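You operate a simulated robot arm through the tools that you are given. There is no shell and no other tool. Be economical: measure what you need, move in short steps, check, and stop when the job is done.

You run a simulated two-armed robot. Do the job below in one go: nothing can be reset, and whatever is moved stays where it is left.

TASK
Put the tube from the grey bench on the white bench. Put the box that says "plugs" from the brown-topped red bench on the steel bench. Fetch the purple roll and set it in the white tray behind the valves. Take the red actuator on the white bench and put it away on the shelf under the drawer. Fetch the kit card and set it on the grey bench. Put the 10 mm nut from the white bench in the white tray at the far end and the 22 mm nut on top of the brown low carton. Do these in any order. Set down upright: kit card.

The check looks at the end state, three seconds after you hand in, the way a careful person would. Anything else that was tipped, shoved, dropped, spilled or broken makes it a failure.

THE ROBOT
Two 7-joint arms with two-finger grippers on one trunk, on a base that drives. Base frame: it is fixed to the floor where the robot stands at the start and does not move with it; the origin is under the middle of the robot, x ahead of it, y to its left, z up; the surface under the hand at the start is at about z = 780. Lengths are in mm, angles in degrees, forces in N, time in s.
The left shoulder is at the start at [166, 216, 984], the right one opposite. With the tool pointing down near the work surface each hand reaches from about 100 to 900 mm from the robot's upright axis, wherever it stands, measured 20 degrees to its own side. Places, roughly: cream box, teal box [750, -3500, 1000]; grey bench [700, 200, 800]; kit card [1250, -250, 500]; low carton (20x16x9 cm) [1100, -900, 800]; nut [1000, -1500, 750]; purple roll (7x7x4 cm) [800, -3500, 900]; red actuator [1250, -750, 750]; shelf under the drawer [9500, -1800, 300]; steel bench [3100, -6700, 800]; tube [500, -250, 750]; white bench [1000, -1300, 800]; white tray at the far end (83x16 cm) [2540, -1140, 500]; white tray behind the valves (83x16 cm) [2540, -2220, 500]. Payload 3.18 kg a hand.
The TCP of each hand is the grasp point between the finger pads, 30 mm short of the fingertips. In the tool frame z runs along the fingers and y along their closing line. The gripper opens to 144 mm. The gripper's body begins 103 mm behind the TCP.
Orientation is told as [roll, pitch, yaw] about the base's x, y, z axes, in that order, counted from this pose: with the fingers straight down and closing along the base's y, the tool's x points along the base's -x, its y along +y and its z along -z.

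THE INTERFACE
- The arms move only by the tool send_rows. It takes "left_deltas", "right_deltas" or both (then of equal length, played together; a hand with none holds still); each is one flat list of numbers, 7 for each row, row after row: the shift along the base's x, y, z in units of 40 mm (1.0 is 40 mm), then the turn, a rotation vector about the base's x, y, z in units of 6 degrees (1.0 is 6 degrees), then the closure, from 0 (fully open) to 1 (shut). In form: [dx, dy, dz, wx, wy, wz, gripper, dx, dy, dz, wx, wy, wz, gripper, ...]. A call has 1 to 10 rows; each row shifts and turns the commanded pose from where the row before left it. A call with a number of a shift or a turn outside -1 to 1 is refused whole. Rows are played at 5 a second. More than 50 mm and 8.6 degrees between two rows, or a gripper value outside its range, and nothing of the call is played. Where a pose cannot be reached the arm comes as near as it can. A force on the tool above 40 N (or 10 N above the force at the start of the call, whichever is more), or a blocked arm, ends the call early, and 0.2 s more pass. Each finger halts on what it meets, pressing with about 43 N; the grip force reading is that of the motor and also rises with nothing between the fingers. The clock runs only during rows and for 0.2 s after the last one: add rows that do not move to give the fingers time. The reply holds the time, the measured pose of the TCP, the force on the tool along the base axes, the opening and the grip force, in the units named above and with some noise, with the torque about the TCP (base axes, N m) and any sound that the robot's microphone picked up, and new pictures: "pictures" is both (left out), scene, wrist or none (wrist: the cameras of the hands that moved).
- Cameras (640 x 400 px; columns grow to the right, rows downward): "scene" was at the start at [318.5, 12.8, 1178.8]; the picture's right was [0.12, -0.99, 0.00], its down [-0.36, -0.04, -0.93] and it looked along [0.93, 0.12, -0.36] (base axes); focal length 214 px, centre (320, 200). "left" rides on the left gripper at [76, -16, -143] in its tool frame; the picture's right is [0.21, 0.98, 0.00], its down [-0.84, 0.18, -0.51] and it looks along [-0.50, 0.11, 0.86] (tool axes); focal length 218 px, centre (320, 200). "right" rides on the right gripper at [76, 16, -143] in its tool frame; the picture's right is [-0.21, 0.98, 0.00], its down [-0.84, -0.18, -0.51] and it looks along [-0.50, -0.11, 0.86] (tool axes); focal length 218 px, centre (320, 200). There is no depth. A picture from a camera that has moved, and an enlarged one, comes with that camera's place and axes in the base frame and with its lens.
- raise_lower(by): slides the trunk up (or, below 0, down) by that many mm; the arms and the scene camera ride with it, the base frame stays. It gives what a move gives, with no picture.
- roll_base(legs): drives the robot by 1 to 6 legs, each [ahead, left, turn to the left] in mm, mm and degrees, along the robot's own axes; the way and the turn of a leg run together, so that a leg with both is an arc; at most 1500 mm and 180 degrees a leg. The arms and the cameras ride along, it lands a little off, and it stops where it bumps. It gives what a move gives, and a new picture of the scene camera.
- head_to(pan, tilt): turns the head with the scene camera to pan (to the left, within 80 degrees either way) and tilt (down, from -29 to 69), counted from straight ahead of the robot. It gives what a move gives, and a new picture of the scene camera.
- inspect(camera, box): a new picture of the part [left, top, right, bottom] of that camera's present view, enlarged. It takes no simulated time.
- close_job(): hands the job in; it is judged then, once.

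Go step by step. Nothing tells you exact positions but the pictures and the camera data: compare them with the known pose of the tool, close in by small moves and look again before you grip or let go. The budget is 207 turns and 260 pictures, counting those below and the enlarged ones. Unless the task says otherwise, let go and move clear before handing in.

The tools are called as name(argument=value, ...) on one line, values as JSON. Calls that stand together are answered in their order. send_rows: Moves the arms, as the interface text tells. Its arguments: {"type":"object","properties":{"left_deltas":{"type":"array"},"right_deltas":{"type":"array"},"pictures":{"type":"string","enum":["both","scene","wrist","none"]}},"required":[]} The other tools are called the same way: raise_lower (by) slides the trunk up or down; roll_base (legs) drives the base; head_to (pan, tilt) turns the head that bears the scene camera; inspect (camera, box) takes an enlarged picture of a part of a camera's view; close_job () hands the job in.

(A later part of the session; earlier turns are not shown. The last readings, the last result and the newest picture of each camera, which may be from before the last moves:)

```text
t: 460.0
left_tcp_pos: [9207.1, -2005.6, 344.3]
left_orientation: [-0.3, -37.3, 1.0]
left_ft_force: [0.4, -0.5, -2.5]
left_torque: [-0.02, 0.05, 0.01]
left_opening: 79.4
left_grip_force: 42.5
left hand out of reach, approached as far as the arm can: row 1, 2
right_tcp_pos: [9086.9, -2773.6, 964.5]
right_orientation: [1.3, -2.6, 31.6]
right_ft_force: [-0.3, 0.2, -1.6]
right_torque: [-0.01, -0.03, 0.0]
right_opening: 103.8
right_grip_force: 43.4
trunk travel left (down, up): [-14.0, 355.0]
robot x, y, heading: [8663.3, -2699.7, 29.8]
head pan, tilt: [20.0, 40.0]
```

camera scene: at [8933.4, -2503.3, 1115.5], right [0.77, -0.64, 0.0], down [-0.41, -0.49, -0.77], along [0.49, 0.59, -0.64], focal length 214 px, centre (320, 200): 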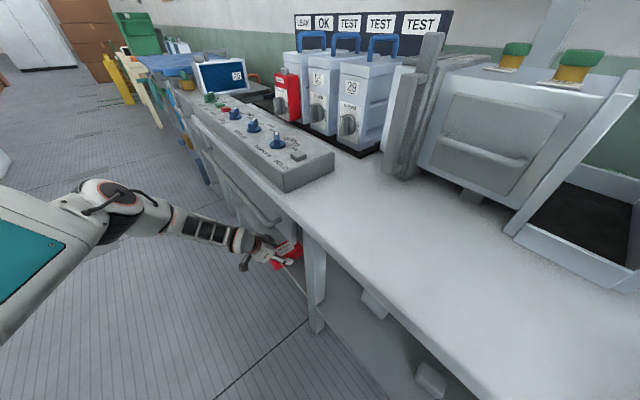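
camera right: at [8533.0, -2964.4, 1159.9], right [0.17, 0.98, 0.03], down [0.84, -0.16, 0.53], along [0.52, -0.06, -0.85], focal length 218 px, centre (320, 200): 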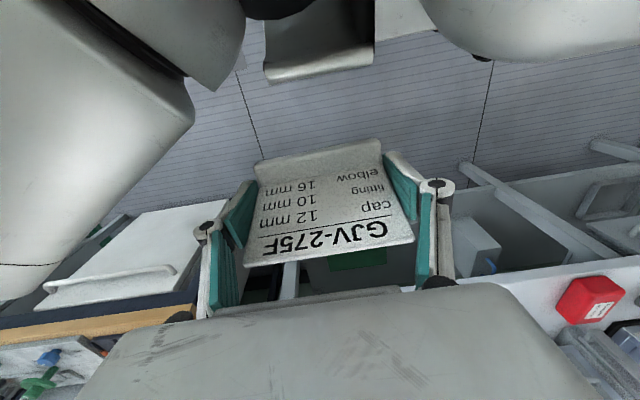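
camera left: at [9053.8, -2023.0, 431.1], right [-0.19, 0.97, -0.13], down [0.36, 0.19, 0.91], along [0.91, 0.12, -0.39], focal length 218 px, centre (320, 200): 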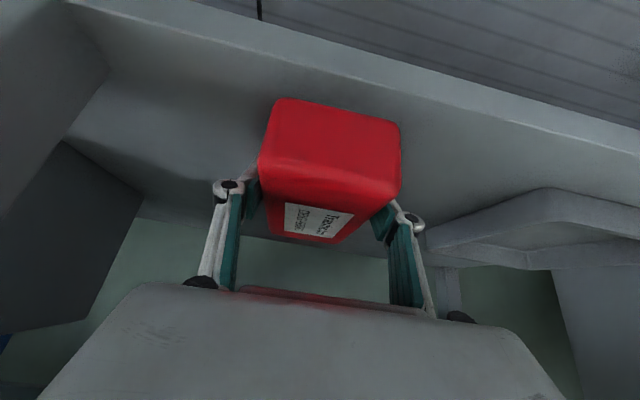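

raise_lower(by=-13)

inspect(camera="left", box=[160, 40, 480, 240])

```text
t: 460.5
left_tcp_pos: [9208.7, -2007.2, 329.6]
left_orientation: [-0.5, -37.4, 1.1]
left_ft_force: [-5.7, 1.2, 30.5]
left_torque: [0.47, 0.8, 0.32]
left_opening: 79.4
left_grip_force: 43.0
right_tcp_pos: [9082.5, -2776.1, 957.0]
right_orientation: [1.3, -3.4, 31.6]
right_ft_force: [0.3, -0.2, 0.8]
right_torque: [0.0, -0.03, 0.01]
right_opening: 103.9
right_grip_force: 43.2
trunk travel left (down, up): [-4.0, 365.0]
robot x, y, heading: [8655.6, -2693.3, 29.8]
head pan, tilt: [20.0, 40.0]
stopped: the force on the tool passed its limit at 66 N (the readings are from after the stop); the commanded pose is now the measured one
```

```text
2.00 times, centred on (320, 140) of left
camera zoom: at [9061.3, -2025.9, 398.2], right [-0.18, 0.97, -0.13], down [0.36, 0.19, 0.91], along [0.92, 0.12, -0.38], focal length 436 px, centre (320, 320)
```

zoom: 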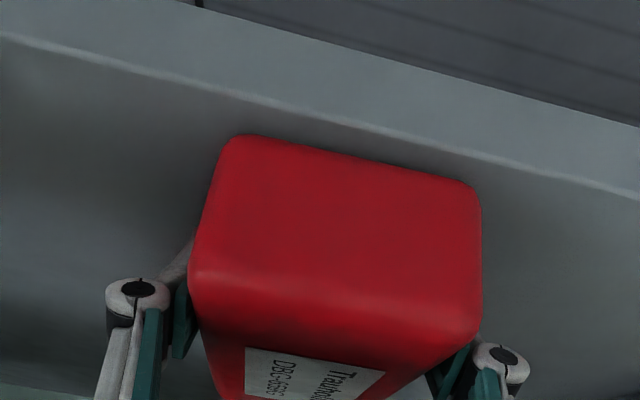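

Box is in contact and fully inside the shelf edge. Releasing and withdrawing backward.

send_rows(left_deltas=[0, 0, 0.1, 0, 0, 0, 0.42, 0, 0, 0, 0, 0, 0, 0.36, 0, 0, 0, 0, 0, 0, 0.28, 0, 0, 0, 0, 0, 0, 0.28, -0.6, 0, 0.3, 0, 0, 0, 0.28, -0.8, 0, 0.3, 0, 0, 0, 0.28, -0.9, 0, 0.3, 0, 0, 0, 0.28, -0.9, 0, 0.3, 0, 0, 0, 0.28, -0.9, 0, 0.3, 0, 0, 0, 0.28, -0.9, 0, 0.3, 0, 0, 0, 0.28], pictures="wrist")

```text
t: 462.7
left_tcp_pos: [9004.2, -2013.5, 399.7]
left_orientation: [-0.9, -37.1, 1.4]
left_ft_force: [0.0, -0.5, -1.2]
left_torque: [0.01, 0.0, 0.0]
left_opening: 103.9
left_grip_force: 0.1
right_tcp_pos: [9082.7, -2775.3, 954.9]
right_orientation: [1.2, -3.0, 31.4]
right_ft_force: [-0.2, 0.1, -1.2]
right_torque: [-0.03, -0.01, -0.01]
right_opening: 104.0
right_grip_force: 43.3
trunk travel left (down, up): [-4.0, 365.0]
robot x, y, heading: [8659.2, -2698.5, 30.0]
head pan, tilt: [20.0, 40.0]
camera left: at [8856.4, -2031.4, 469.3], right [-0.18, 0.97, -0.14], down [0.36, 0.2, 0.91], along [0.91, 0.11, -0.39], focal length 218 px, centre (320, 200)
```

left: 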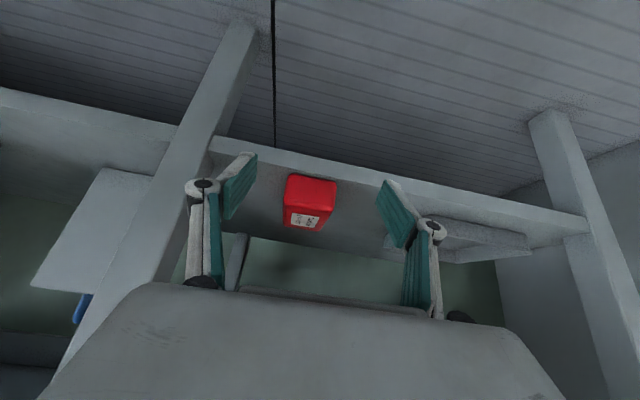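

Actuator is put away upright on the shelf under the drawer. Restoring the trunk and tucking the left arm for the drive back with the card.

raise_lower(by=71)

send_rows(left_deltas=[-0.7, 0, 1, 0, 0, 0, 0.3, -0.6, 0, 1, 0, 0, 0, 0.3, -0.3, 0, 1, 0, 0, 0, 0.3, -0.3, 0, 1, 0, 1, 0, 0.3, -0.3, 0, 1, 0, 1, 0, 0.3, -0.3, 0, 1, 0, 1, 0, 0.3, -0.3, 0, 1, 0, 1, 0, 0.3, 0, 0, 1, 0, 1, 0, 0.3, 0, 0, 1, 0, 1, 0, 0.3, 0, 0, 1, 0, 0, 0, 0.3], right_deltas=[0, 0, 0.5, 0, 0, 0, 1, 0, 0, 0, 0, 0, 0, 1, 0, 0, 0, 0, 0, 0, 1, 0, 0, 0, 0, 0, 0, 1, 0, 0, 0, 0, 0, 0, 1, 0, 0, 0, 0, 0, 0, 1, 0, 0, 0, 0, 0, 0, 1, 0, 0, 0, 0, 0, 0, 1, 0, 0, 0, 0, 0, 0, 1, 0, 0, 0, 0, 0, 0, 1], pictures="none")

```text
t: 463.8
left_tcp_pos: [9007.0, -2009.4, 459.5]
left_orientation: [-1.0, -35.9, 1.7]
left_ft_force: [0.1, 0.1, 0.3]
left_torque: [-0.01, -0.01, -0.01]
left_opening: 103.7
left_grip_force: 0.0
right_tcp_pos: [9098.9, -2771.6, 1017.5]
right_orientation: [1.5, -1.9, 31.8]
right_ft_force: [1.0, 0.2, -1.3]
right_torque: [-0.03, 0.03, -0.01]
right_opening: 104.0
right_grip_force: 42.5
trunk travel left (down, up): [-75.0, 294.0]
robot x, y, heading: [8661.1, -2697.2, 30.2]
head pan, tilt: [20.0, 40.0]
```

```text
t: 466.0
left_tcp_pos: [8895.2, -2007.8, 863.0]
left_orientation: [0.1, -0.2, 1.3]
left_ft_force: [0.6, -0.2, 1.1]
left_torque: [0.01, -0.02, 0.02]
left_opening: 100.8
left_grip_force: 0.1
right_tcp_pos: [9097.2, -2775.0, 1040.4]
right_orientation: [1.6, -2.2, 31.8]
right_ft_force: [-0.3, -0.4, -0.2]
right_torque: [0.0, -0.03, 0.01]
right_opening: 103.9
right_grip_force: 42.6
trunk travel left (down, up): [-75.0, 294.0]
robot x, y, heading: [8659.9, -2694.3, 30.0]
head pan, tilt: [20.0, 40.0]
```

roll_base(legs=[[-236, 252, 0], [0, 0, -30], [0, 1450, 0]])

```text
t: 482.3
left_tcp_pos: [8836.1, -703.6, 861.9]
left_orientation: [0.1, -0.1, -27.1]
left_ft_force: [-0.3, -0.4, -0.8]
left_torque: [0.04, -0.01, 0.01]
left_opening: 100.8
left_grip_force: 0.1
right_tcp_pos: [8648.8, -1473.5, 1040.4]
right_orientation: [1.5, -2.1, 3.4]
right_ft_force: [-0.4, -0.4, -1.0]
right_torque: [0.01, 0.02, -0.06]
right_opening: 103.7
right_grip_force: 43.0
trunk travel left (down, up): [-75.0, 294.0]
robot x, y, heading: [8302.8, -1197.6, 1.7]
head pan, tilt: [20.0, 40.0]
camera scene: at [8606.9, -1159.5, 1149.3], right [0.37, -0.93, 0.0], down [-0.6, -0.24, -0.77], along [0.71, 0.28, -0.64], focal length 214 px, centre (320, 200)
```

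scene: 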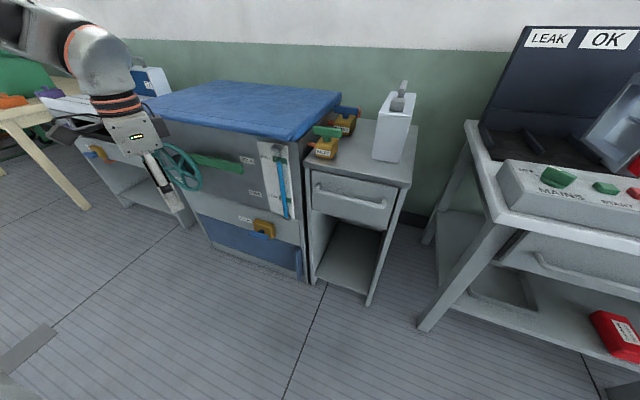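

roll_base(legs=[[-1450, 90, -1.7], [-1450, 20, 0], [-1300, 620, 0], [-850, 900, 0], [-750, 1000, 0], [0, 0, -90]])

```text
t: 502.1
left_tcp_pos: [4792.2, -68.5, 861.1]
left_orientation: [0.0, -0.1, -25.0]
left_ft_force: [0.0, 0.4, -0.6]
left_torque: [0.02, -0.05, 0.0]
left_opening: 100.8
left_grip_force: 0.2
right_tcp_pos: [4633.8, -844.6, 1040.4]
right_orientation: [1.6, -2.1, 5.5]
right_ft_force: [-0.2, 0.2, -0.3]
right_torque: [0.04, -0.04, 0.01]
right_opening: 103.9
right_grip_force: 42.5
trunk travel left (down, up): [-75.0, 294.0]
robot x, y, heading: [4279.9, -582.6, 3.8]
head pan, tilt: [20.0, 40.0]
stopped in leg 3: the robot was blocked; the commanded pose is now the measured one
camera scene: at [4581.0, -532.0, 1149.3], right [0.4, -0.92, 0.0], down [-0.59, -0.26, -0.77], along [0.7, 0.31, -0.64], focal length 214 px, centre (320, 200)
```

scene: 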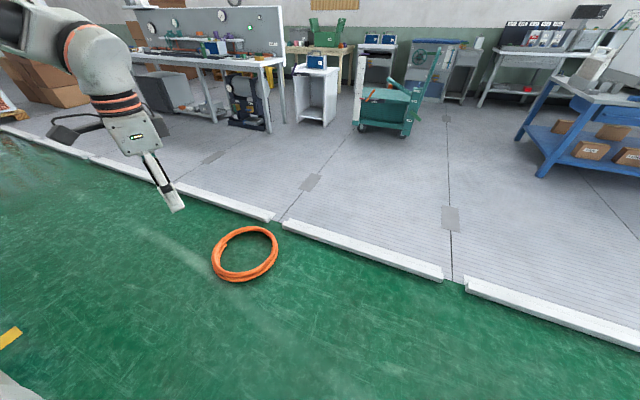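

Bumped lightly behind; shifting left before going back further.

roll_base(legs=[[40, 700, 0], [-1100, 70, -3.8], [-700, 1000, 0], [0, 250, -90]])

```text
t: 526.4
left_tcp_pos: [3158.0, 776.1, 860.7]
left_orientation: [0.0, -0.1, -118.5]
left_ft_force: [0.7, 0.3, 1.5]
left_torque: [0.01, -0.01, 0.03]
left_opening: 101.0
left_grip_force: 0.1
right_tcp_pos: [2391.9, 982.0, 1039.9]
right_orientation: [1.6, -2.1, -88.1]
right_ft_force: [-0.3, -0.2, -0.9]
right_torque: [0.01, -0.02, -0.01]
right_opening: 103.8
right_grip_force: 43.0
trunk travel left (down, up): [-75.0, 294.0]
robot x, y, heading: [2675.1, 1322.6, -89.7]
head pan, tilt: [20.0, 40.0]
cut short: leg 4
camera scene: at [2707.5, 1018.5, 1149.3], right [-0.94, -0.34, 0.0], down [-0.22, 0.6, -0.77], along [0.26, -0.72, -0.64], focal length 214 px, centre (320, 200)
```

scene: 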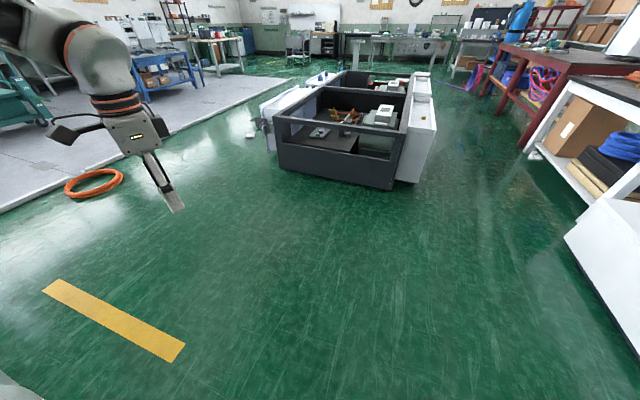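

send_rows(left_deltas=[-0.4, 0.5, 0.9, 0, 0, 0, 0.3, -0.4, 0.5, 0.9, 0, 0, 0, 0.3, -0.4, 0.5, 0.9, 0, 0, 0, 0.3, -0.4, 0.5, 0.8, 0, 0, 0, 0.3, -0.4, 0.5, 0, 0, 0, 0, 0.3], pictures="none")

roll_base(legs=[[-340, -600, -0.2], [0, -650, 0]])

```text
t: 527.6
left_tcp_pos: [3077.8, 875.8, 999.6]
left_orientation: [-0.1, 0.0, -118.5]
left_ft_force: [0.0, -0.3, -0.3]
left_torque: [-0.03, -0.03, -0.02]
left_opening: 100.8
left_grip_force: 0.0
right_tcp_pos: [2392.8, 982.1, 1041.1]
right_orientation: [1.6, -2.1, -88.1]
right_ft_force: [1.3, 0.1, -0.9]
right_torque: [-0.02, 0.0, 0.03]
right_opening: 103.9
right_grip_force: 42.4
trunk travel left (down, up): [-75.0, 294.0]
robot x, y, heading: [2673.5, 1321.4, -90.0]
head pan, tilt: [20.0, 40.0]
```

```text
t: 539.2
left_tcp_pos: [1807.4, 1228.5, 998.9]
left_orientation: [0.0, 0.0, -120.8]
left_ft_force: [0.5, 0.6, 0.2]
left_torque: [-0.03, -0.01, -0.02]
left_opening: 101.0
left_grip_force: 0.0
right_tcp_pos: [1127.4, 1361.1, 1040.4]
right_orientation: [1.7, -2.1, -90.2]
right_ft_force: [-0.4, 0.3, -1.4]
right_torque: [0.0, 0.01, 0.01]
right_opening: 103.8
right_grip_force: 42.9
trunk travel left (down, up): [-75.0, 294.0]
robot x, y, heading: [1424.1, 1690.9, -92.1]
head pan, tilt: [20.0, 40.0]
camera scene: at [1442.9, 1385.4, 1149.3], right [-0.95, -0.31, 0.0], down [-0.2, 0.61, -0.77], along [0.24, -0.73, -0.64], focal length 214 px, centre (320, 200)
```

scene: 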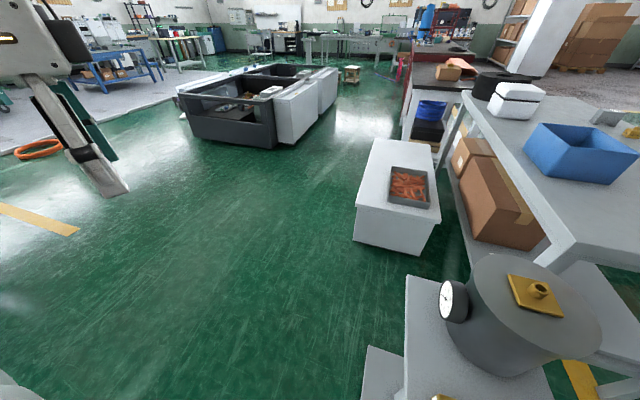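

roll_base(legs=[[28, -100, 2.1], [0, -650, 0], [0, -680, 0], [260, 0, 0], [0, 0, 90], [0, -1400, 0]])

```text
t: 558.2
left_tcp_pos: [423.9, 1777.9, 1003.2]
left_orientation: [0.8, 0.3, -31.5]
left_ft_force: [0.7, -0.4, -0.3]
left_torque: [0.03, 0.01, -0.01]
left_opening: 101.0
left_grip_force: 0.1
right_tcp_pos: [283.4, 1098.5, 1039.5]
right_orientation: [1.9, -2.3, -0.9]
right_ft_force: [0.0, 0.1, -1.0]
right_torque: [0.03, -0.03, -0.02]
right_opening: 103.9
right_grip_force: 42.2
trunk travel left (down, up): [-75.0, 294.0]
robot x, y, heading: [-42.6, 1405.1, -2.6]
head pan, tilt: [20.0, 40.0]
stopped in leg 6: the robot was blocked; the commanded pose is now the measured one
camera scene: at [264.9, 1414.1, 1149.9], right [0.3, -0.95, 0.0], down [-0.61, -0.19, -0.77], along [0.73, 0.23, -0.64], focal length 214 px, centre (320, 200)
```

scene: 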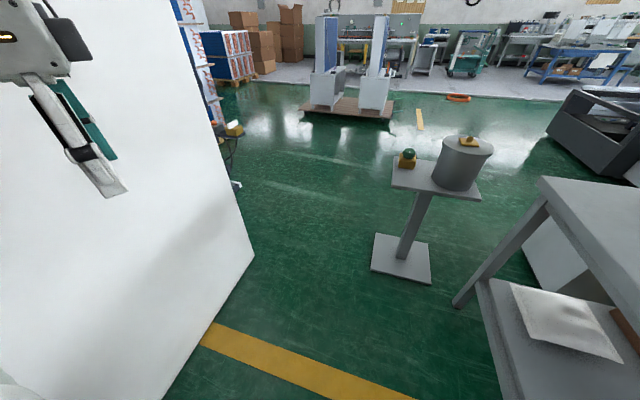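

roll_base(legs=[[-40, -150, 2.6], [0, -650, 0], [30, -600, 0]])

```text
t: 571.3
left_tcp_pos: [396.5, 405.5, 1000.3]
left_orientation: [0.4, 0.2, -28.3]
left_ft_force: [-0.2, -0.4, 0.1]
left_torque: [0.0, -0.01, 0.0]
left_opening: 100.9
left_grip_force: 0.1
right_tcp_pos: [293.1, -278.8, 1039.1]
right_orientation: [1.6, -2.1, 2.3]
right_ft_force: [-1.2, -0.2, 0.0]
right_torque: [0.01, -0.07, 0.0]
right_opening: 103.9
right_grip_force: 42.8
trunk travel left (down, up): [-75.0, 294.0]
robot x, y, heading: [-47.2, 6.1, 0.5]
head pan, tilt: [20.0, 40.0]
camera scene: at [257.4, 36.2, 1149.3], right [0.35, -0.94, 0.0], down [-0.6, -0.23, -0.77], along [0.72, 0.27, -0.64], focal length 214 px, centre (320, 200)
```

scene: 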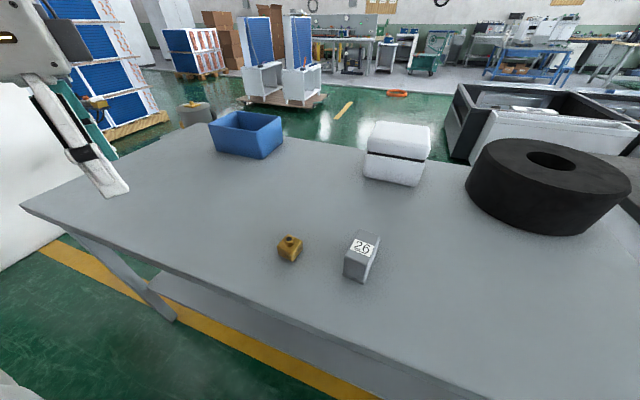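

send_rows(right_deltas=[0.95, 0.33, -0.6, 0, 0.17, 0, 1, 0.95, 0.33, -0.6, 0, 0.17, 0, 1, 0.95, 0.33, -0.7, -0.15, 0, 0, 1, 0.95, 0.33, -0.7, 0, 0, 0, 1, 0.95, 0.33, -0.7, 0, 0, 0, 1, 0.95, 0.33, -0.7, 0, 0, 0, 1, 0, 0, -0.5, 0, 0, 0, 1, 0, 0, 0, 0, 0, 0, 1], pictures="wrist")

```text
t: 573.1
left_tcp_pos: [395.7, 406.7, 1000.7]
left_orientation: [0.4, 0.1, -28.3]
left_ft_force: [-0.9, -0.2, -0.3]
left_torque: [-0.02, 0.01, -0.02]
left_opening: 100.6
left_grip_force: 0.1
right_tcp_pos: [521.5, -201.1, 860.0]
right_orientation: [0.8, -0.1, 2.2]
right_ft_force: [0.9, -0.4, -0.1]
right_torque: [0.02, -0.02, -0.05]
right_opening: 103.8
right_grip_force: 43.2
trunk travel left (down, up): [-75.0, 294.0]
robot x, y, heading: [-48.3, 7.2, 0.6]
head pan, tilt: [20.0, 40.0]
camera right: at [444.1, -188.8, 1001.8], right [0.17, 0.99, 0.01], down [0.85, -0.15, 0.51], along [0.5, -0.07, -0.86], focal length 218 px, centre (320, 200)
```

right: 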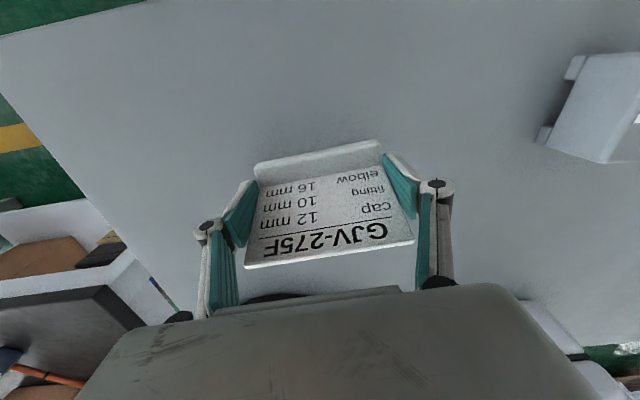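

Lowering the card toward the bench in small steps.

send_rows(right_deltas=[0, 0, -0.5, 0, 0, 0, 1, 0, 0, -0.4, 0, 0, 0, 1, 0, 0, 0, 0, 0, 0, 1], pictures="none")

send_rows(right_deltas=[0, 0, -0.12, 0, 0, 0, 1, 0, 0, -0.12, 0, 0, 0, 1, 0, 0, 0, 0, 0, 0, 1], pictures="none")

```text
t: 573.9
left_tcp_pos: [396.0, 406.1, 1001.0]
left_orientation: [0.4, 0.0, -28.3]
left_ft_force: [0.2, -0.7, -0.5]
left_torque: [0.01, -0.01, -0.02]
left_opening: 100.7
left_grip_force: 0.1
right_tcp_pos: [522.0, -200.1, 824.1]
right_orientation: [0.9, -0.2, 2.3]
right_ft_force: [0.2, -0.8, -0.5]
right_torque: [-0.01, 0.0, -0.02]
right_opening: 103.9
right_grip_force: 43.0
trunk travel left (down, up): [-75.0, 294.0]
robot x, y, heading: [-48.1, -0.5, 0.6]
head pan, tilt: [20.0, 40.0]
```

```text
t: 574.7
left_tcp_pos: [395.0, 405.3, 1002.9]
left_orientation: [0.4, 0.0, -28.3]
left_ft_force: [-0.7, 0.2, 0.1]
left_torque: [0.0, 0.02, 0.0]
left_opening: 101.0
left_grip_force: 0.0
right_tcp_pos: [522.5, -199.4, 816.8]
right_orientation: [0.7, -0.3, 2.2]
right_ft_force: [0.5, -4.8, 13.9]
right_torque: [-0.95, 0.04, 0.04]
right_opening: 103.8
right_grip_force: 43.0
trunk travel left (down, up): [-75.0, 294.0]
robot x, y, heading: [-50.7, 5.7, 0.7]
head pan, tilt: [20.0, 40.0]
```

send_rows(right_deltas=[0, 0, 0, 0, 0, 0, 0.25, 0, 0, 0, 0, 0, 0, 0.18, 0, 0, 0, 0, 0, 0, 0.1, 0, 0, 0.4, 0, 0, 0, 0.1, 0, 0, 0.8, 0, 0, 0, 0.1, 0, 0, 1, 0, 0, 0, 0.1, 0, 0, 1, 0, 0, 0, 0.1, -0.5, -0.5, 0.8, 0, 0, 0, 0.1, -0.8, -0.5, 0, 0, 0, 0, 0.1], pictures="wrist")

```text
t: 576.7
left_tcp_pos: [396.3, 405.9, 1000.7]
left_orientation: [0.4, 0.1, -28.3]
left_ft_force: [0.4, 0.2, -0.2]
left_torque: [0.02, 0.02, 0.02]
left_opening: 100.7
left_grip_force: 0.1
right_tcp_pos: [469.8, -239.9, 975.7]
right_orientation: [0.8, -0.1, 2.4]
right_ft_force: [1.2, 0.1, 0.8]
right_torque: [0.01, -0.02, 0.02]
right_opening: 129.5
right_grip_force: 0.0
trunk travel left (down, up): [-75.0, 294.0]
robot x, y, heading: [-48.6, 2.8, 0.5]
head pan, tilt: [20.0, 40.0]
camera right: at [392.2, -230.0, 1119.4], right [0.17, 0.99, 0.01], down [0.85, -0.15, 0.51], along [0.5, -0.07, -0.86], focal length 218 px, centre (320, 200)
```

right: 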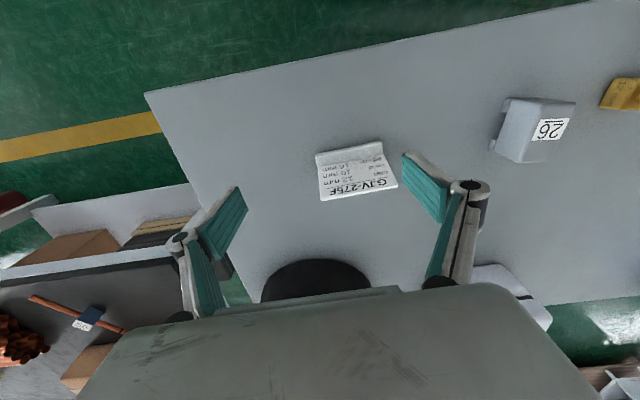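

Card stands on the grey bench. Now to the red bench for the roll and the plugs box.

roll_base(legs=[[-20, -1450, -0.5], [0, -1450, 0], [0, -760, 0]])

```text
t: 609.3
left_tcp_pos: [401.3, -3325.2, 1000.1]
left_orientation: [0.4, 0.1, -28.1]
left_ft_force: [-0.5, 0.6, 0.5]
left_torque: [0.01, -0.02, 0.0]
left_opening: 100.5
left_grip_force: 0.0
right_tcp_pos: [477.5, -3969.8, 975.2]
right_orientation: [0.7, 0.0, 2.4]
right_ft_force: [0.4, -0.1, 0.9]
right_torque: [-0.01, 0.02, 0.02]
right_opening: 129.7
right_grip_force: 0.0
trunk travel left (down, up): [-75.0, 294.0]
robot x, y, heading: [-42.5, -3732.4, 0.9]
head pan, tilt: [20.0, 40.0]
camera scene: at [264.0, -3694.7, 1149.3], right [0.35, -0.94, 0.0], down [-0.6, -0.23, -0.77], along [0.72, 0.27, -0.64], focal length 214 px, centre (320, 200)
```

scene: 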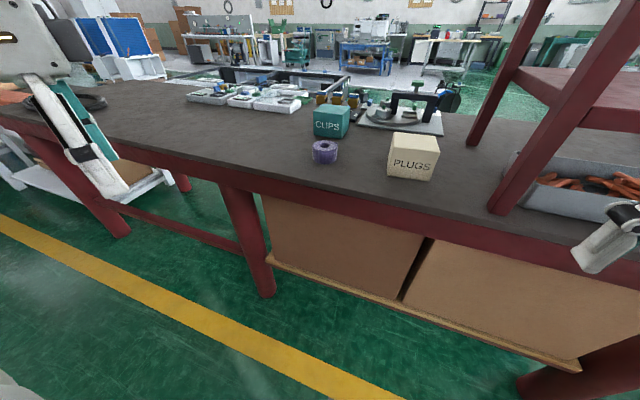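

roll_base(legs=[[250, 0, -0.9]])

send_rows(left_deltas=[0.9, -0.67, -0.4, 0, 0, 0.5, 0.3, 0.9, -0.67, -0.4, 0, 0, 0.5, 0.3, 0.9, -0.67, -0.4, 0, 0, 0.5, 0.3, 0.9, -0.67, -0.4, 0, 0, 0.5, 0.3, 0.9, -0.67, -0.4, 0, 0, 0.5, 0.3, 0.9, -0.67, -0.4, 0, 0, 0.5, 0.3, 0, 0, 0, 0, 0, 0, 0.3], pictures="wrist")

```text
t: 610.8
left_tcp_pos: [585.0, -3329.1, 1000.0]
left_orientation: [0.3, 0.2, -28.7]
left_ft_force: [0.0, -0.2, -0.3]
left_torque: [0.04, -0.02, 0.0]
left_opening: 100.5
left_grip_force: 0.0
right_tcp_pos: [647.1, -3975.7, 974.2]
right_orientation: [0.7, 0.4, 2.9]
right_ft_force: [0.6, -0.2, -0.2]
right_torque: [0.0, -0.01, 0.0]
right_opening: 129.5
right_grip_force: 0.0
trunk travel left (down, up): [-75.0, 294.0]
robot x, y, heading: [135.3, -3729.5, -0.1]
head pan, tilt: [20.0, 40.0]
stopped in leg 1: the force on the tool passed its limit at 83 N (the readings are from after the stop); the commanded pose is now the measured one
camera scene: at [443.2, -3697.8, 1149.3], right [0.34, -0.94, 0.0], down [-0.6, -0.22, -0.77], along [0.72, 0.26, -0.64], focal length 214 px, centre (320, 200)
```

scene: 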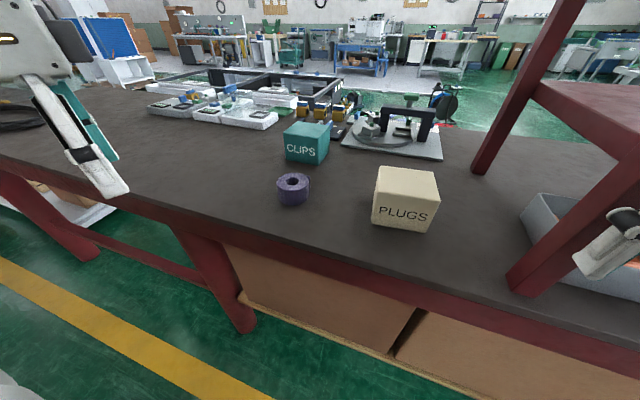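

```text
t: 612.4
left_tcp_pos: [811.7, -3436.2, 932.7]
left_orientation: [1.4, 1.2, -13.4]
left_ft_force: [-0.4, -0.2, 0.1]
left_torque: [0.01, 0.03, -0.01]
left_opening: 100.7
left_grip_force: 0.1
left hand out of reach, approached as far as the arm can: row 4, 5, 6
right_tcp_pos: [648.0, -3976.4, 974.9]
right_orientation: [0.7, 0.3, 2.7]
right_ft_force: [-3.3, -2.7, 0.9]
right_torque: [0.27, -0.4, 0.07]
right_opening: 129.7
right_grip_force: 0.2
trunk travel left (down, up): [-75.0, 294.0]
robot x, y, heading: [135.9, -3728.3, 0.1]
head pan, tilt: [20.0, 40.0]
camera left: at [735.0, -3438.4, 1078.6], right [0.02, 1.0, 0.03], down [0.87, -0.04, 0.49], along [0.49, 0.01, -0.87], focal length 218 px, centre (320, 200)
```

left: 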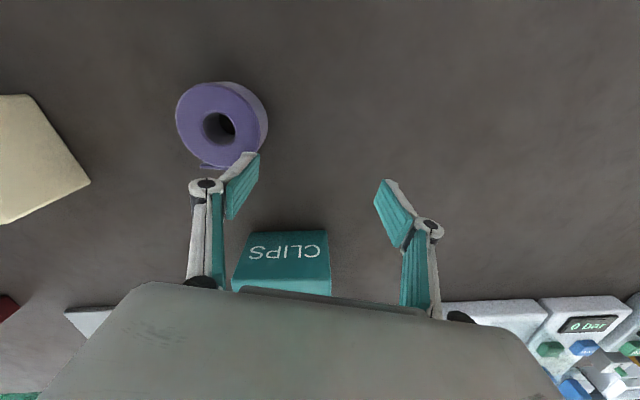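

The right hand brushed the red shelf post; pulling it back. Triangulating puts the bench top near z 845 and the roll at (770,-3521). Moving over it.

send_rows(right_deltas=[-0.9, 0.5, 0, 0, 0, 0, 0.1, -0.9, 0.5, 0, 0, 0, 0, 0.1, -0.5, 0.5, 0, 0, 0, 0, 0.1, 0, 0, 0, 0, 0, 0, 0.1, 0, 0, 0, 0, 0, 0, 0.1], left_deltas=[-0.6, -0.6, 0, -0.12, -0.1, 0.3, 0.3, -0.5, -0.8, 0, -0.12, -0.1, 0.3, 0.3, 0, -0.7, 0, 0, 0, 0.3, 0.3, 0, 0, -0.3, 0, 0, 0.3, 0.3, 0, 0, 0, 0, 0, 0, 0.3], pictures="wrist")

```text
t: 613.6
left_tcp_pos: [770.1, -3524.6, 913.7]
left_orientation: [-1.1, -1.4, -3.6]
left_ft_force: [0.8, 0.1, 1.0]
left_torque: [0.02, 0.01, -0.01]
left_opening: 100.6
left_grip_force: 0.0
left hand out of reach, approached as far as the arm can: row 3
right_tcp_pos: [556.5, -3917.5, 975.8]
right_orientation: [0.8, 0.1, 2.7]
right_ft_force: [-0.7, -0.1, 0.7]
right_torque: [0.0, 0.0, 0.04]
right_opening: 129.7
right_grip_force: 0.1
trunk travel left (down, up): [-75.0, 294.0]
robot x, y, heading: [137.1, -3726.0, -0.1]
head pan, tilt: [20.0, 40.0]
camera right: at [479.7, -3905.4, 1119.5], right [0.16, 0.99, 0.01], down [0.85, -0.14, 0.5], along [0.5, -0.07, -0.86], focal length 218 px, centre (320, 200)
camera left: at [689.5, -3534.0, 1057.5], right [-0.15, 0.99, -0.02], down [0.84, 0.14, 0.52], along [0.52, 0.06, -0.85], focal length 218 px, centre (320, 200)
```

right: 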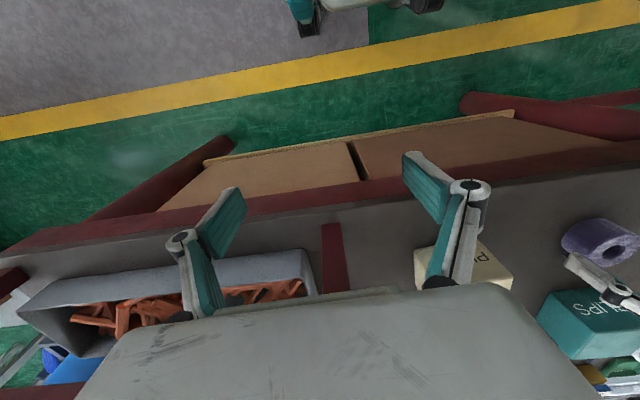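
left: 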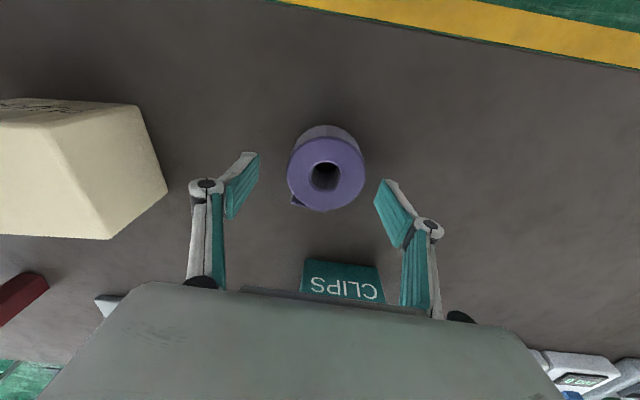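

send_rows(left_deltas=[-0.07, 0.1, -0.7, 0.15, 0.2, 0, 0.3, 0, 0, -0.25, 0, 0, 0, 0.3, 0, 0, 0, 0, 0, 0, 0.4, 0, 0, 0, 0, 0, 0, 0.5, 0, 0, 0, 0, 0, 0, 1, 0, 0, 0, 0, 0, 0, 1, 0, 0, 0, 0, 0, 0, 1, 0, 0, 0.3, 0, 0, 0, 1, 0, 0, 0.5, 0, 0, 0, 1, 0, 0, 0.7, 0, 0, 0, 1], pictures="wrist")

```text
t: 615.2
left_tcp_pos: [767.9, -3523.3, 877.9]
left_orientation: [-0.3, -0.6, -3.3]
left_ft_force: [-6.1, 4.4, 23.2]
left_torque: [1.04, 0.34, 0.32]
left_opening: 66.7
left_grip_force: 43.2
right_tcp_pos: [554.9, -3916.1, 976.0]
right_orientation: [0.7, 0.1, 2.8]
right_ft_force: [-0.4, 0.2, 0.1]
right_torque: [-0.03, -0.02, -0.01]
right_opening: 129.7
right_grip_force: 0.1
trunk travel left (down, up): [-75.0, 294.0]
robot x, y, heading: [136.2, -3726.5, -0.0]
head pan, tilt: [20.0, 40.0]
stopped in row 7 (left hand): the force on the tool passed its limit at 41 N (the readings are from after the stop); the commanded pose is now the measured one
camera left: at [689.4, -3533.4, 1023.0], right [-0.15, 0.99, -0.01], down [0.85, 0.13, 0.52], along [0.51, 0.07, -0.86], focal length 218 px, centre (320, 200)
```

left: 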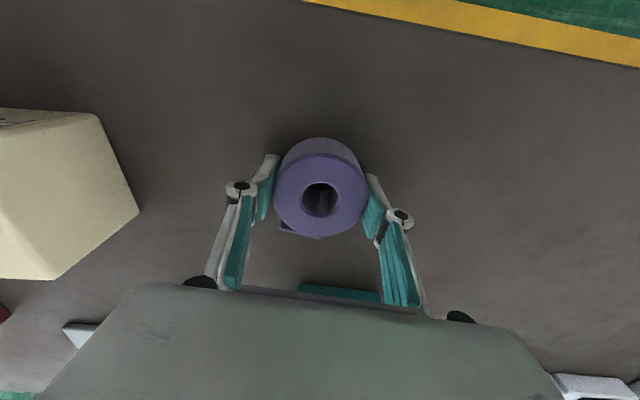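

send_rows(left_deltas=[0, 0, 0.3, 0, 0, 0, 1, 0, 0, 0.5, 0, 0, 0, 1, 0, 0.2, 0.8, 0, 0, 0, 1, -0.5, 0.4, 0.8, 0, 0, 0, 1, -0.8, 0.5, 0.6, 0, 0, 0, 1, -0.8, 0.5, 0.3, 0, 0, 0, 1, -0.8, 0.5, 0.3, 0, 0, 0, 1, 0, 0, 0, 0, 0, 0, 1], pictures="none")

roll_base(legs=[[0, 190, 0]])

```text
t: 617.0
left_tcp_pos: [656.4, -3437.9, 1015.3]
left_orientation: [-0.2, -0.1, -3.5]
left_ft_force: [-0.6, -0.1, -1.0]
left_torque: [0.0, 0.06, 0.0]
left_opening: 66.3
left_grip_force: 43.4
right_tcp_pos: [558.2, -3916.0, 974.6]
right_orientation: [0.8, 0.3, 2.8]
right_ft_force: [0.0, -0.3, 0.4]
right_torque: [0.01, 0.04, -0.01]
right_opening: 129.8
right_grip_force: 0.1
trunk travel left (down, up): [-75.0, 294.0]
robot x, y, heading: [138.0, -3731.2, 0.2]
head pan, tilt: [20.0, 40.0]
```

```text
t: 619.3
left_tcp_pos: [656.8, -3246.8, 1017.1]
left_orientation: [-0.2, -0.4, -3.6]
left_ft_force: [-0.4, 0.3, -1.9]
left_torque: [-0.01, 0.0, 0.01]
left_opening: 66.6
left_grip_force: 43.2
right_tcp_pos: [556.3, -3724.9, 974.8]
right_orientation: [0.8, 0.1, 2.8]
right_ft_force: [0.0, 0.1, -0.4]
right_torque: [-0.03, 0.01, 0.02]
right_opening: 129.6
right_grip_force: 0.0
trunk travel left (down, up): [-75.0, 294.0]
robot x, y, heading: [136.2, -3538.3, -0.2]
head pan, tilt: [20.0, 40.0]
camera scene: at [443.4, -3506.7, 1149.2], right [0.34, -0.94, 0.0], down [-0.6, -0.22, -0.77], along [0.72, 0.26, -0.64], focal length 214 px, centre (320, 200)
```

scene: 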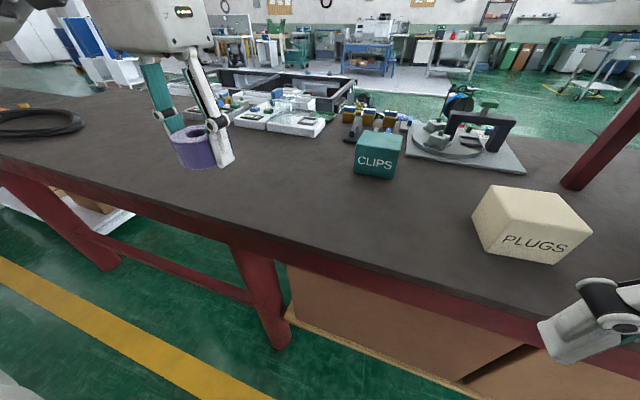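

send_rows(right_deltas=[0.9, -0.1, 0.5, 0, 0, 0.3, 0, 1, -0.1, 0.2, 0, 0, 0.25, 0, 1, -0.1, 0, 0, 0, 0, 0, 1, -0.1, 0, 0, 0, 0, 0, 1, -0.1, 0, 0, 0, 0, 0, 0.9, -0.1, 0, 0, 0, 0, 0, 0, 0, 0, 0, 0, 0, 0], pictures="wrist")

```text
t: 620.9
left_tcp_pos: [648.9, -3244.4, 1021.1]
left_orientation: [-0.3, -0.9, -3.5]
left_ft_force: [0.0, 1.1, -1.1]
left_torque: [0.01, 0.03, 0.01]
left_opening: 66.1
left_grip_force: 42.6
right_tcp_pos: [749.3, -3744.9, 1014.1]
right_orientation: [0.5, -0.6, 6.2]
right_ft_force: [0.1, 0.0, -0.2]
right_torque: [-0.01, -0.05, 0.03]
right_opening: 144.2
right_grip_force: 0.0
right hand out of reach, approached as far as the arm can: row 6
trunk travel left (down, up): [-75.0, 294.0]
robot x, y, heading: [136.2, -3535.8, -0.0]
head pan, tilt: [20.0, 40.0]
camera right: at [670.0, -3737.7, 1156.5], right [0.1, 0.99, 0.01], down [0.85, -0.09, 0.52], along [0.51, -0.04, -0.86], focal length 218 px, centre (320, 200)
```

right: 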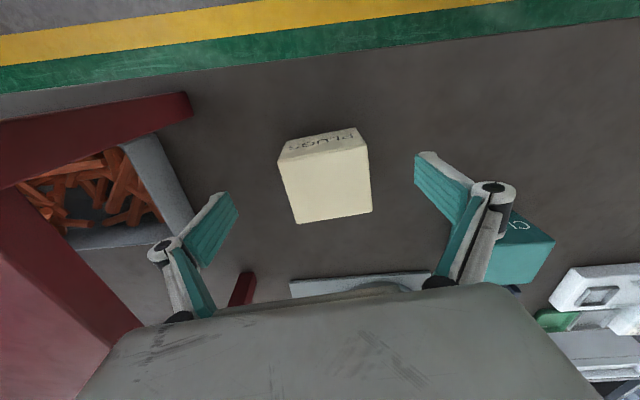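

send_rows(right_deltas=[0, 0.17, -0.9, 0, 0.1, 0, 0, 0.3, 0, -0.9, 0, 0, -0.1, 0, 0.4, 0, -0.7, 0, 0, 0, 0, 0.2, 0, -0.6, 0, 0, 0, 0, 0, 0, 0, 0, 0, 0, 0], pictures="wrist")

```text
t: 622.3
left_tcp_pos: [630.5, -3238.2, 1033.4]
left_orientation: [-0.6, -2.4, -3.8]
left_ft_force: [-0.5, 1.9, -0.9]
left_torque: [-0.17, -0.06, 0.0]
left_opening: 66.4
left_grip_force: 42.8
right_tcp_pos: [764.0, -3723.2, 942.6]
right_orientation: [0.1, -5.4, 6.9]
right_ft_force: [1.5, -0.8, -0.6]
right_torque: [0.06, 0.06, 0.05]
right_opening: 144.2
right_grip_force: 0.0
trunk travel left (down, up): [-75.0, 294.0]
robot x, y, heading: [132.9, -3533.0, -0.3]
head pan, tilt: [20.0, 40.0]
stopped in row 5 (right hand): the arm was blocked; the commanded pose is now the measured one
camera right: at [673.6, -3717.5, 1077.6], right [0.09, 1.0, 0.02], down [0.81, -0.08, 0.58], along [0.58, -0.03, -0.81], focal length 218 px, centre (320, 200)
```

right: 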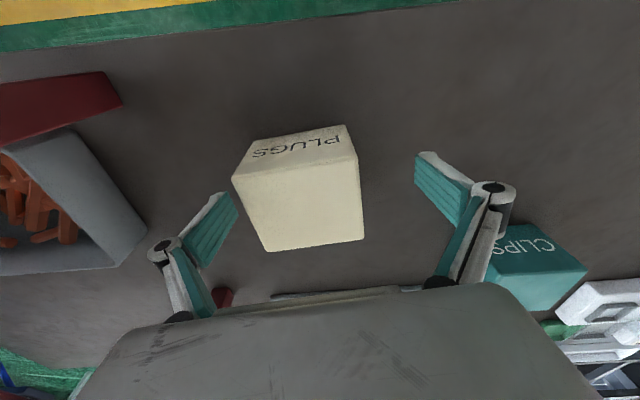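

head_to(pan=-25, tilt=15)

```text
t: 623.4
left_tcp_pos: [627.9, -3238.8, 1034.8]
left_orientation: [-0.5, -2.6, -3.6]
left_ft_force: [0.1, -0.4, -1.3]
left_torque: [0.0, 0.04, -0.01]
left_opening: 66.2
left_grip_force: 43.0
right_tcp_pos: [763.1, -3721.6, 941.9]
right_orientation: [0.0, -5.2, 7.4]
right_ft_force: [-0.4, -0.4, 0.3]
right_torque: [-0.02, 0.02, -0.01]
right_opening: 144.1
right_grip_force: 0.2
trunk travel left (down, up): [-75.0, 294.0]
robot x, y, heading: [135.8, -3534.7, -0.4]
head pan, tilt: [-25.0, 15.0]
camera scene: at [413.5, -3564.8, 1200.9], right [-0.42, -0.91, 0.0], down [-0.21, 0.1, -0.97], along [0.88, -0.41, -0.23], focal length 214 px, centre (320, 200)
```

scene: 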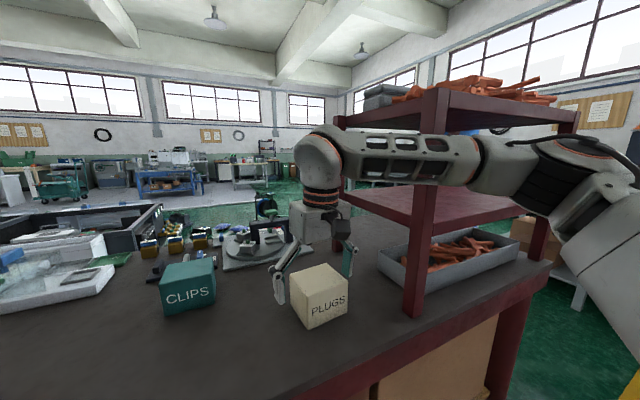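

The forearm was pressing on the red post. Raising, backing the base up so the arm is straighter, then approaching again.

send_rows(right_deltas=[-0.2, 0, 0.9, 0, 0.4, 0, 0, -0.3, 0, 0.9, 0, 0.4, 0, 0, 0, 0, 0, 0, 0, 0, 0], left_deltas=[0, 0, 0, 0, 0.4, 0, 1, 0, 0, 0, 0, 0, 0, 1, 0, 0, 0, 0, 0, 0, 1], pictures="none")

roll_base(legs=[[-130, 0, 0.3]])

send_rows(right_deltas=[0.8, -0.05, -0.3, 0, 0, 0, 0, 0.8, -0.05, -0.3, 0, 0, 0, 0, 0.8, -0.05, -0.3, 0, 0, 0, 0, 0.8, -0.05, -0.1, 0, 0, 0, 0, 0, 0, 0, 0, 0, 0, 0], pictures="wrist")

```text
t: 624.2
left_tcp_pos: [642.3, -3240.5, 1021.7]
left_orientation: [-0.5, 1.3, -3.5]
left_ft_force: [-0.4, 0.3, -0.7]
left_torque: [-0.02, 0.01, -0.02]
left_opening: 66.2
left_grip_force: 42.6
right_tcp_pos: [752.1, -3723.4, 980.8]
right_orientation: [0.7, 2.8, 7.2]
right_ft_force: [-0.3, -1.6, -0.5]
right_torque: [0.04, 0.04, 0.03]
right_opening: 143.8
right_grip_force: 0.2
trunk travel left (down, up): [-75.0, 294.0]
robot x, y, heading: [135.0, -3539.4, -0.2]
head pan, tilt: [-25.0, 15.0]
```

```text
t: 625.5
left_tcp_pos: [528.3, -3245.2, 1017.8]
left_orientation: [-0.3, 2.2, -3.2]
left_ft_force: [0.1, -0.1, -2.0]
left_torque: [0.01, -0.03, 0.01]
left_opening: 66.6
left_grip_force: 43.6
right_tcp_pos: [645.2, -3729.7, 975.0]
right_orientation: [1.6, 3.3, 6.6]
right_ft_force: [-0.4, 0.5, 1.2]
right_torque: [0.01, -0.02, -0.01]
right_opening: 143.9
right_grip_force: 0.0
trunk travel left (down, up): [-75.0, 294.0]
robot x, y, heading: [11.7, -3537.8, 0.4]
head pan, tilt: [-25.0, 15.0]
camera scene: at [322.2, -3574.1, 1188.7], right [-0.42, -0.91, 0.0], down [-0.23, 0.11, -0.97], along [0.88, -0.4, -0.26], focal length 214 px, centre (320, 200)
```

scene: 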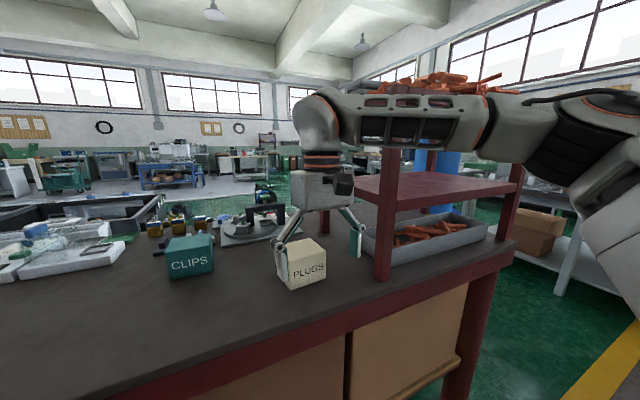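

```text
t: 626.6
left_tcp_pos: [528.7, -3244.1, 1017.2]
left_orientation: [-0.3, 2.1, -3.2]
left_ft_force: [-0.6, -0.1, -1.2]
left_torque: [-0.05, -0.04, 0.01]
left_opening: 66.5
left_grip_force: 43.1
right_tcp_pos: [644.6, -3729.2, 974.5]
right_orientation: [1.6, 3.3, 6.6]
right_ft_force: [0.2, 0.2, 0.0]
right_torque: [-0.03, -0.01, 0.0]
right_opening: 144.1
right_grip_force: 0.0
right hand out of reach, approached as far as the arm can: row 1, 2, 3, 4
trunk travel left (down, up): [-75.0, 294.0]
robot x, y, heading: [11.9, -3540.0, 0.1]
head pan, tilt: [-25.0, 15.0]
camera right: at [576.1, -3725.4, 1122.5], right [0.1, 1.0, 0.01], down [0.89, -0.09, 0.46], along [0.45, -0.03, -0.89], focal length 218 px, centre (320, 200)
```

right: 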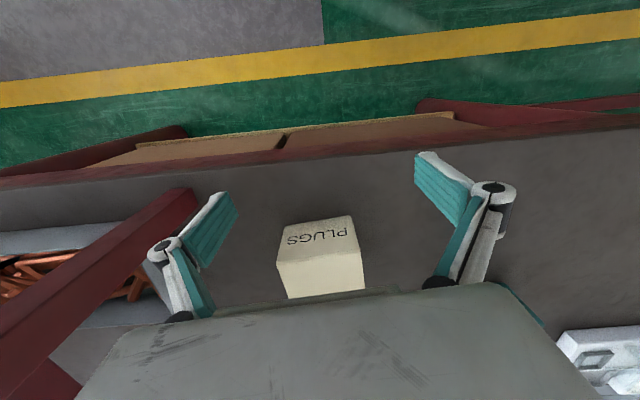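

send_rows(right_deltas=[0, -0.25, -1, -0.2, -0.5, 0, 0, 0, 0, -1, 0, 0, 0, 0, 0.8, 0, 0, 0, 0, 0, 0, 0.9, 0, 0, 0, 0, 0, 0, 0.9, 0, 0, 0, 0, 0, 0, 0.8, 0, 0, 0, 0, 0, 0, 0, 0, 0, 0, 0, 0, 0], pictures="wrist")

```text
t: 628.2
left_tcp_pos: [528.6, -3245.7, 1017.2]
left_orientation: [-0.3, 2.0, -3.2]
left_ft_force: [0.7, 0.1, -0.7]
left_torque: [0.01, -0.01, 0.06]
left_opening: 66.2
left_grip_force: 43.3
right_tcp_pos: [713.5, -3739.5, 897.8]
right_orientation: [0.0, 0.3, 6.5]
right_ft_force: [-0.1, -0.2, -0.7]
right_torque: [0.05, 0.01, -0.01]
right_opening: 143.9
right_grip_force: 0.1
right hand out of reach, approached as far as the arm can: row 5, 6
trunk travel left (down, up): [-75.0, 294.0]
robot x, y, heading: [11.4, -3537.2, 0.2]
head pan, tilt: [-25.0, 15.0]
camera right: at [636.1, -3732.1, 1042.0], right [0.1, 1.0, 0.0], down [0.86, -0.08, 0.5], along [0.5, -0.05, -0.86], focal length 218 px, centre (320, 200)
```

right: 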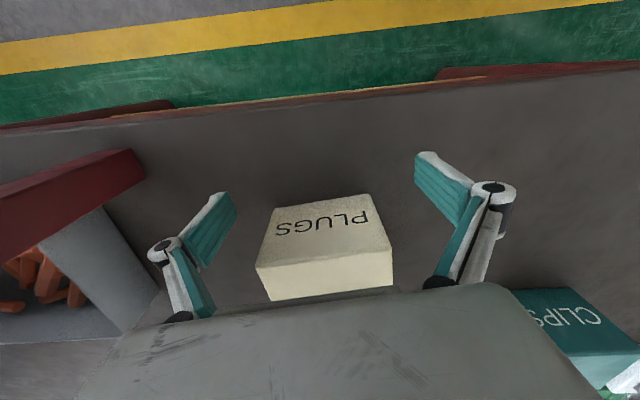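

roll_base(legs=[[66, 0, 0]])

```text
t: 629.2
left_tcp_pos: [587.4, -3242.3, 1019.1]
left_orientation: [-0.4, 1.6, -3.1]
left_ft_force: [0.1, -0.5, -0.9]
left_torque: [0.02, 0.0, -0.01]
left_opening: 66.2
left_grip_force: 42.9
right_tcp_pos: [773.0, -3735.3, 902.0]
right_orientation: [-0.2, 0.1, 6.7]
right_ft_force: [0.5, -0.3, 0.1]
right_torque: [-0.03, 0.01, 0.01]
right_opening: 144.1
right_grip_force: 0.1
trunk travel left (down, up): [-75.0, 294.0]
robot x, y, heading: [77.6, -3537.1, 0.0]
head pan, tilt: [-25.0, 15.0]
camera scene: at [381.0, -3570.1, 1190.6], right [-0.42, -0.91, 0.0], down [-0.23, 0.11, -0.97], along [0.88, -0.4, -0.25], focal length 214 px, centre (320, 200)
```

scene: 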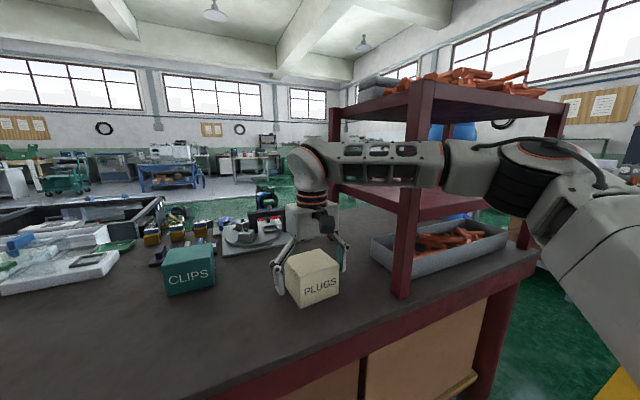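

send_rows(right_deltas=[0, 0, 0, 0, 0, 0, 0.12, 0, 0, 0, 0, 0, 0, 0.22, 0, 0, 0, 0, 0, 0, 0.3, 0, 0, 0, 0, 0, 0, 1, 0, 0, 0, 0, 0, 0, 1, 0, 0, 0, 0, 0, 0, 1], pictures="none")

send_rows(right_deltas=[0, 0, 0.3, 0, 0, 0, 1, -0.1, 0, 0.5, 0, 0, 0, 1, -0.4, 0, 0.5, 0, 0, 0, 1, 0, 0, 0, 0, 0, 0, 1], pictures="wrist")

```text
t: 630.6
left_tcp_pos: [587.8, -3243.0, 1018.1]
left_orientation: [-0.6, 1.7, -3.2]
left_ft_force: [0.8, -1.3, -0.9]
left_torque: [0.02, 0.02, -0.02]
left_opening: 66.3
left_grip_force: 43.0
right_tcp_pos: [773.5, -3735.3, 902.7]
right_orientation: [-0.2, 0.0, 6.9]
right_ft_force: [-2.8, -1.5, 8.8]
right_torque: [-0.17, -0.08, -0.24]
right_opening: 99.6
right_grip_force: 43.2
trunk travel left (down, up): [-75.0, 294.0]
robot x, y, heading: [74.5, -3536.0, 0.3]
head pan, tilt: [-25.0, 15.0]
```

```text
t: 631.6
left_tcp_pos: [593.2, -3244.9, 1015.9]
left_orientation: [-0.2, 2.1, -3.2]
left_ft_force: [0.5, 0.8, -0.6]
left_torque: [-0.02, 0.03, 0.01]
left_opening: 66.3
left_grip_force: 42.9
right_tcp_pos: [759.9, -3738.4, 926.0]
right_orientation: [0.0, 0.4, 6.6]
right_ft_force: [0.1, 0.2, -2.4]
right_torque: [-0.01, 0.09, -0.02]
right_opening: 99.2
right_grip_force: 43.6
right hand out of reach, approached as far as the arm can: row 1, 2
trunk travel left (down, up): [-75.0, 294.0]
robot x, y, heading: [72.8, -3534.5, 0.5]
head pan, tilt: [-25.0, 15.0]
camera right: at [683.0, -3731.8, 1070.5], right [0.09, 1.0, 0.0], down [0.86, -0.08, 0.5], along [0.5, -0.05, -0.87], focal length 218 px, centre (320, 200)
```

right: 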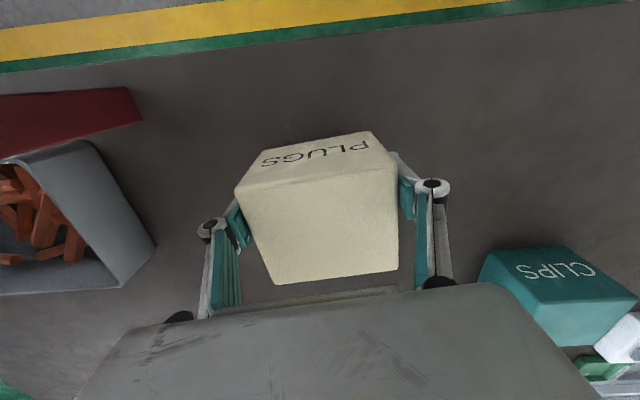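

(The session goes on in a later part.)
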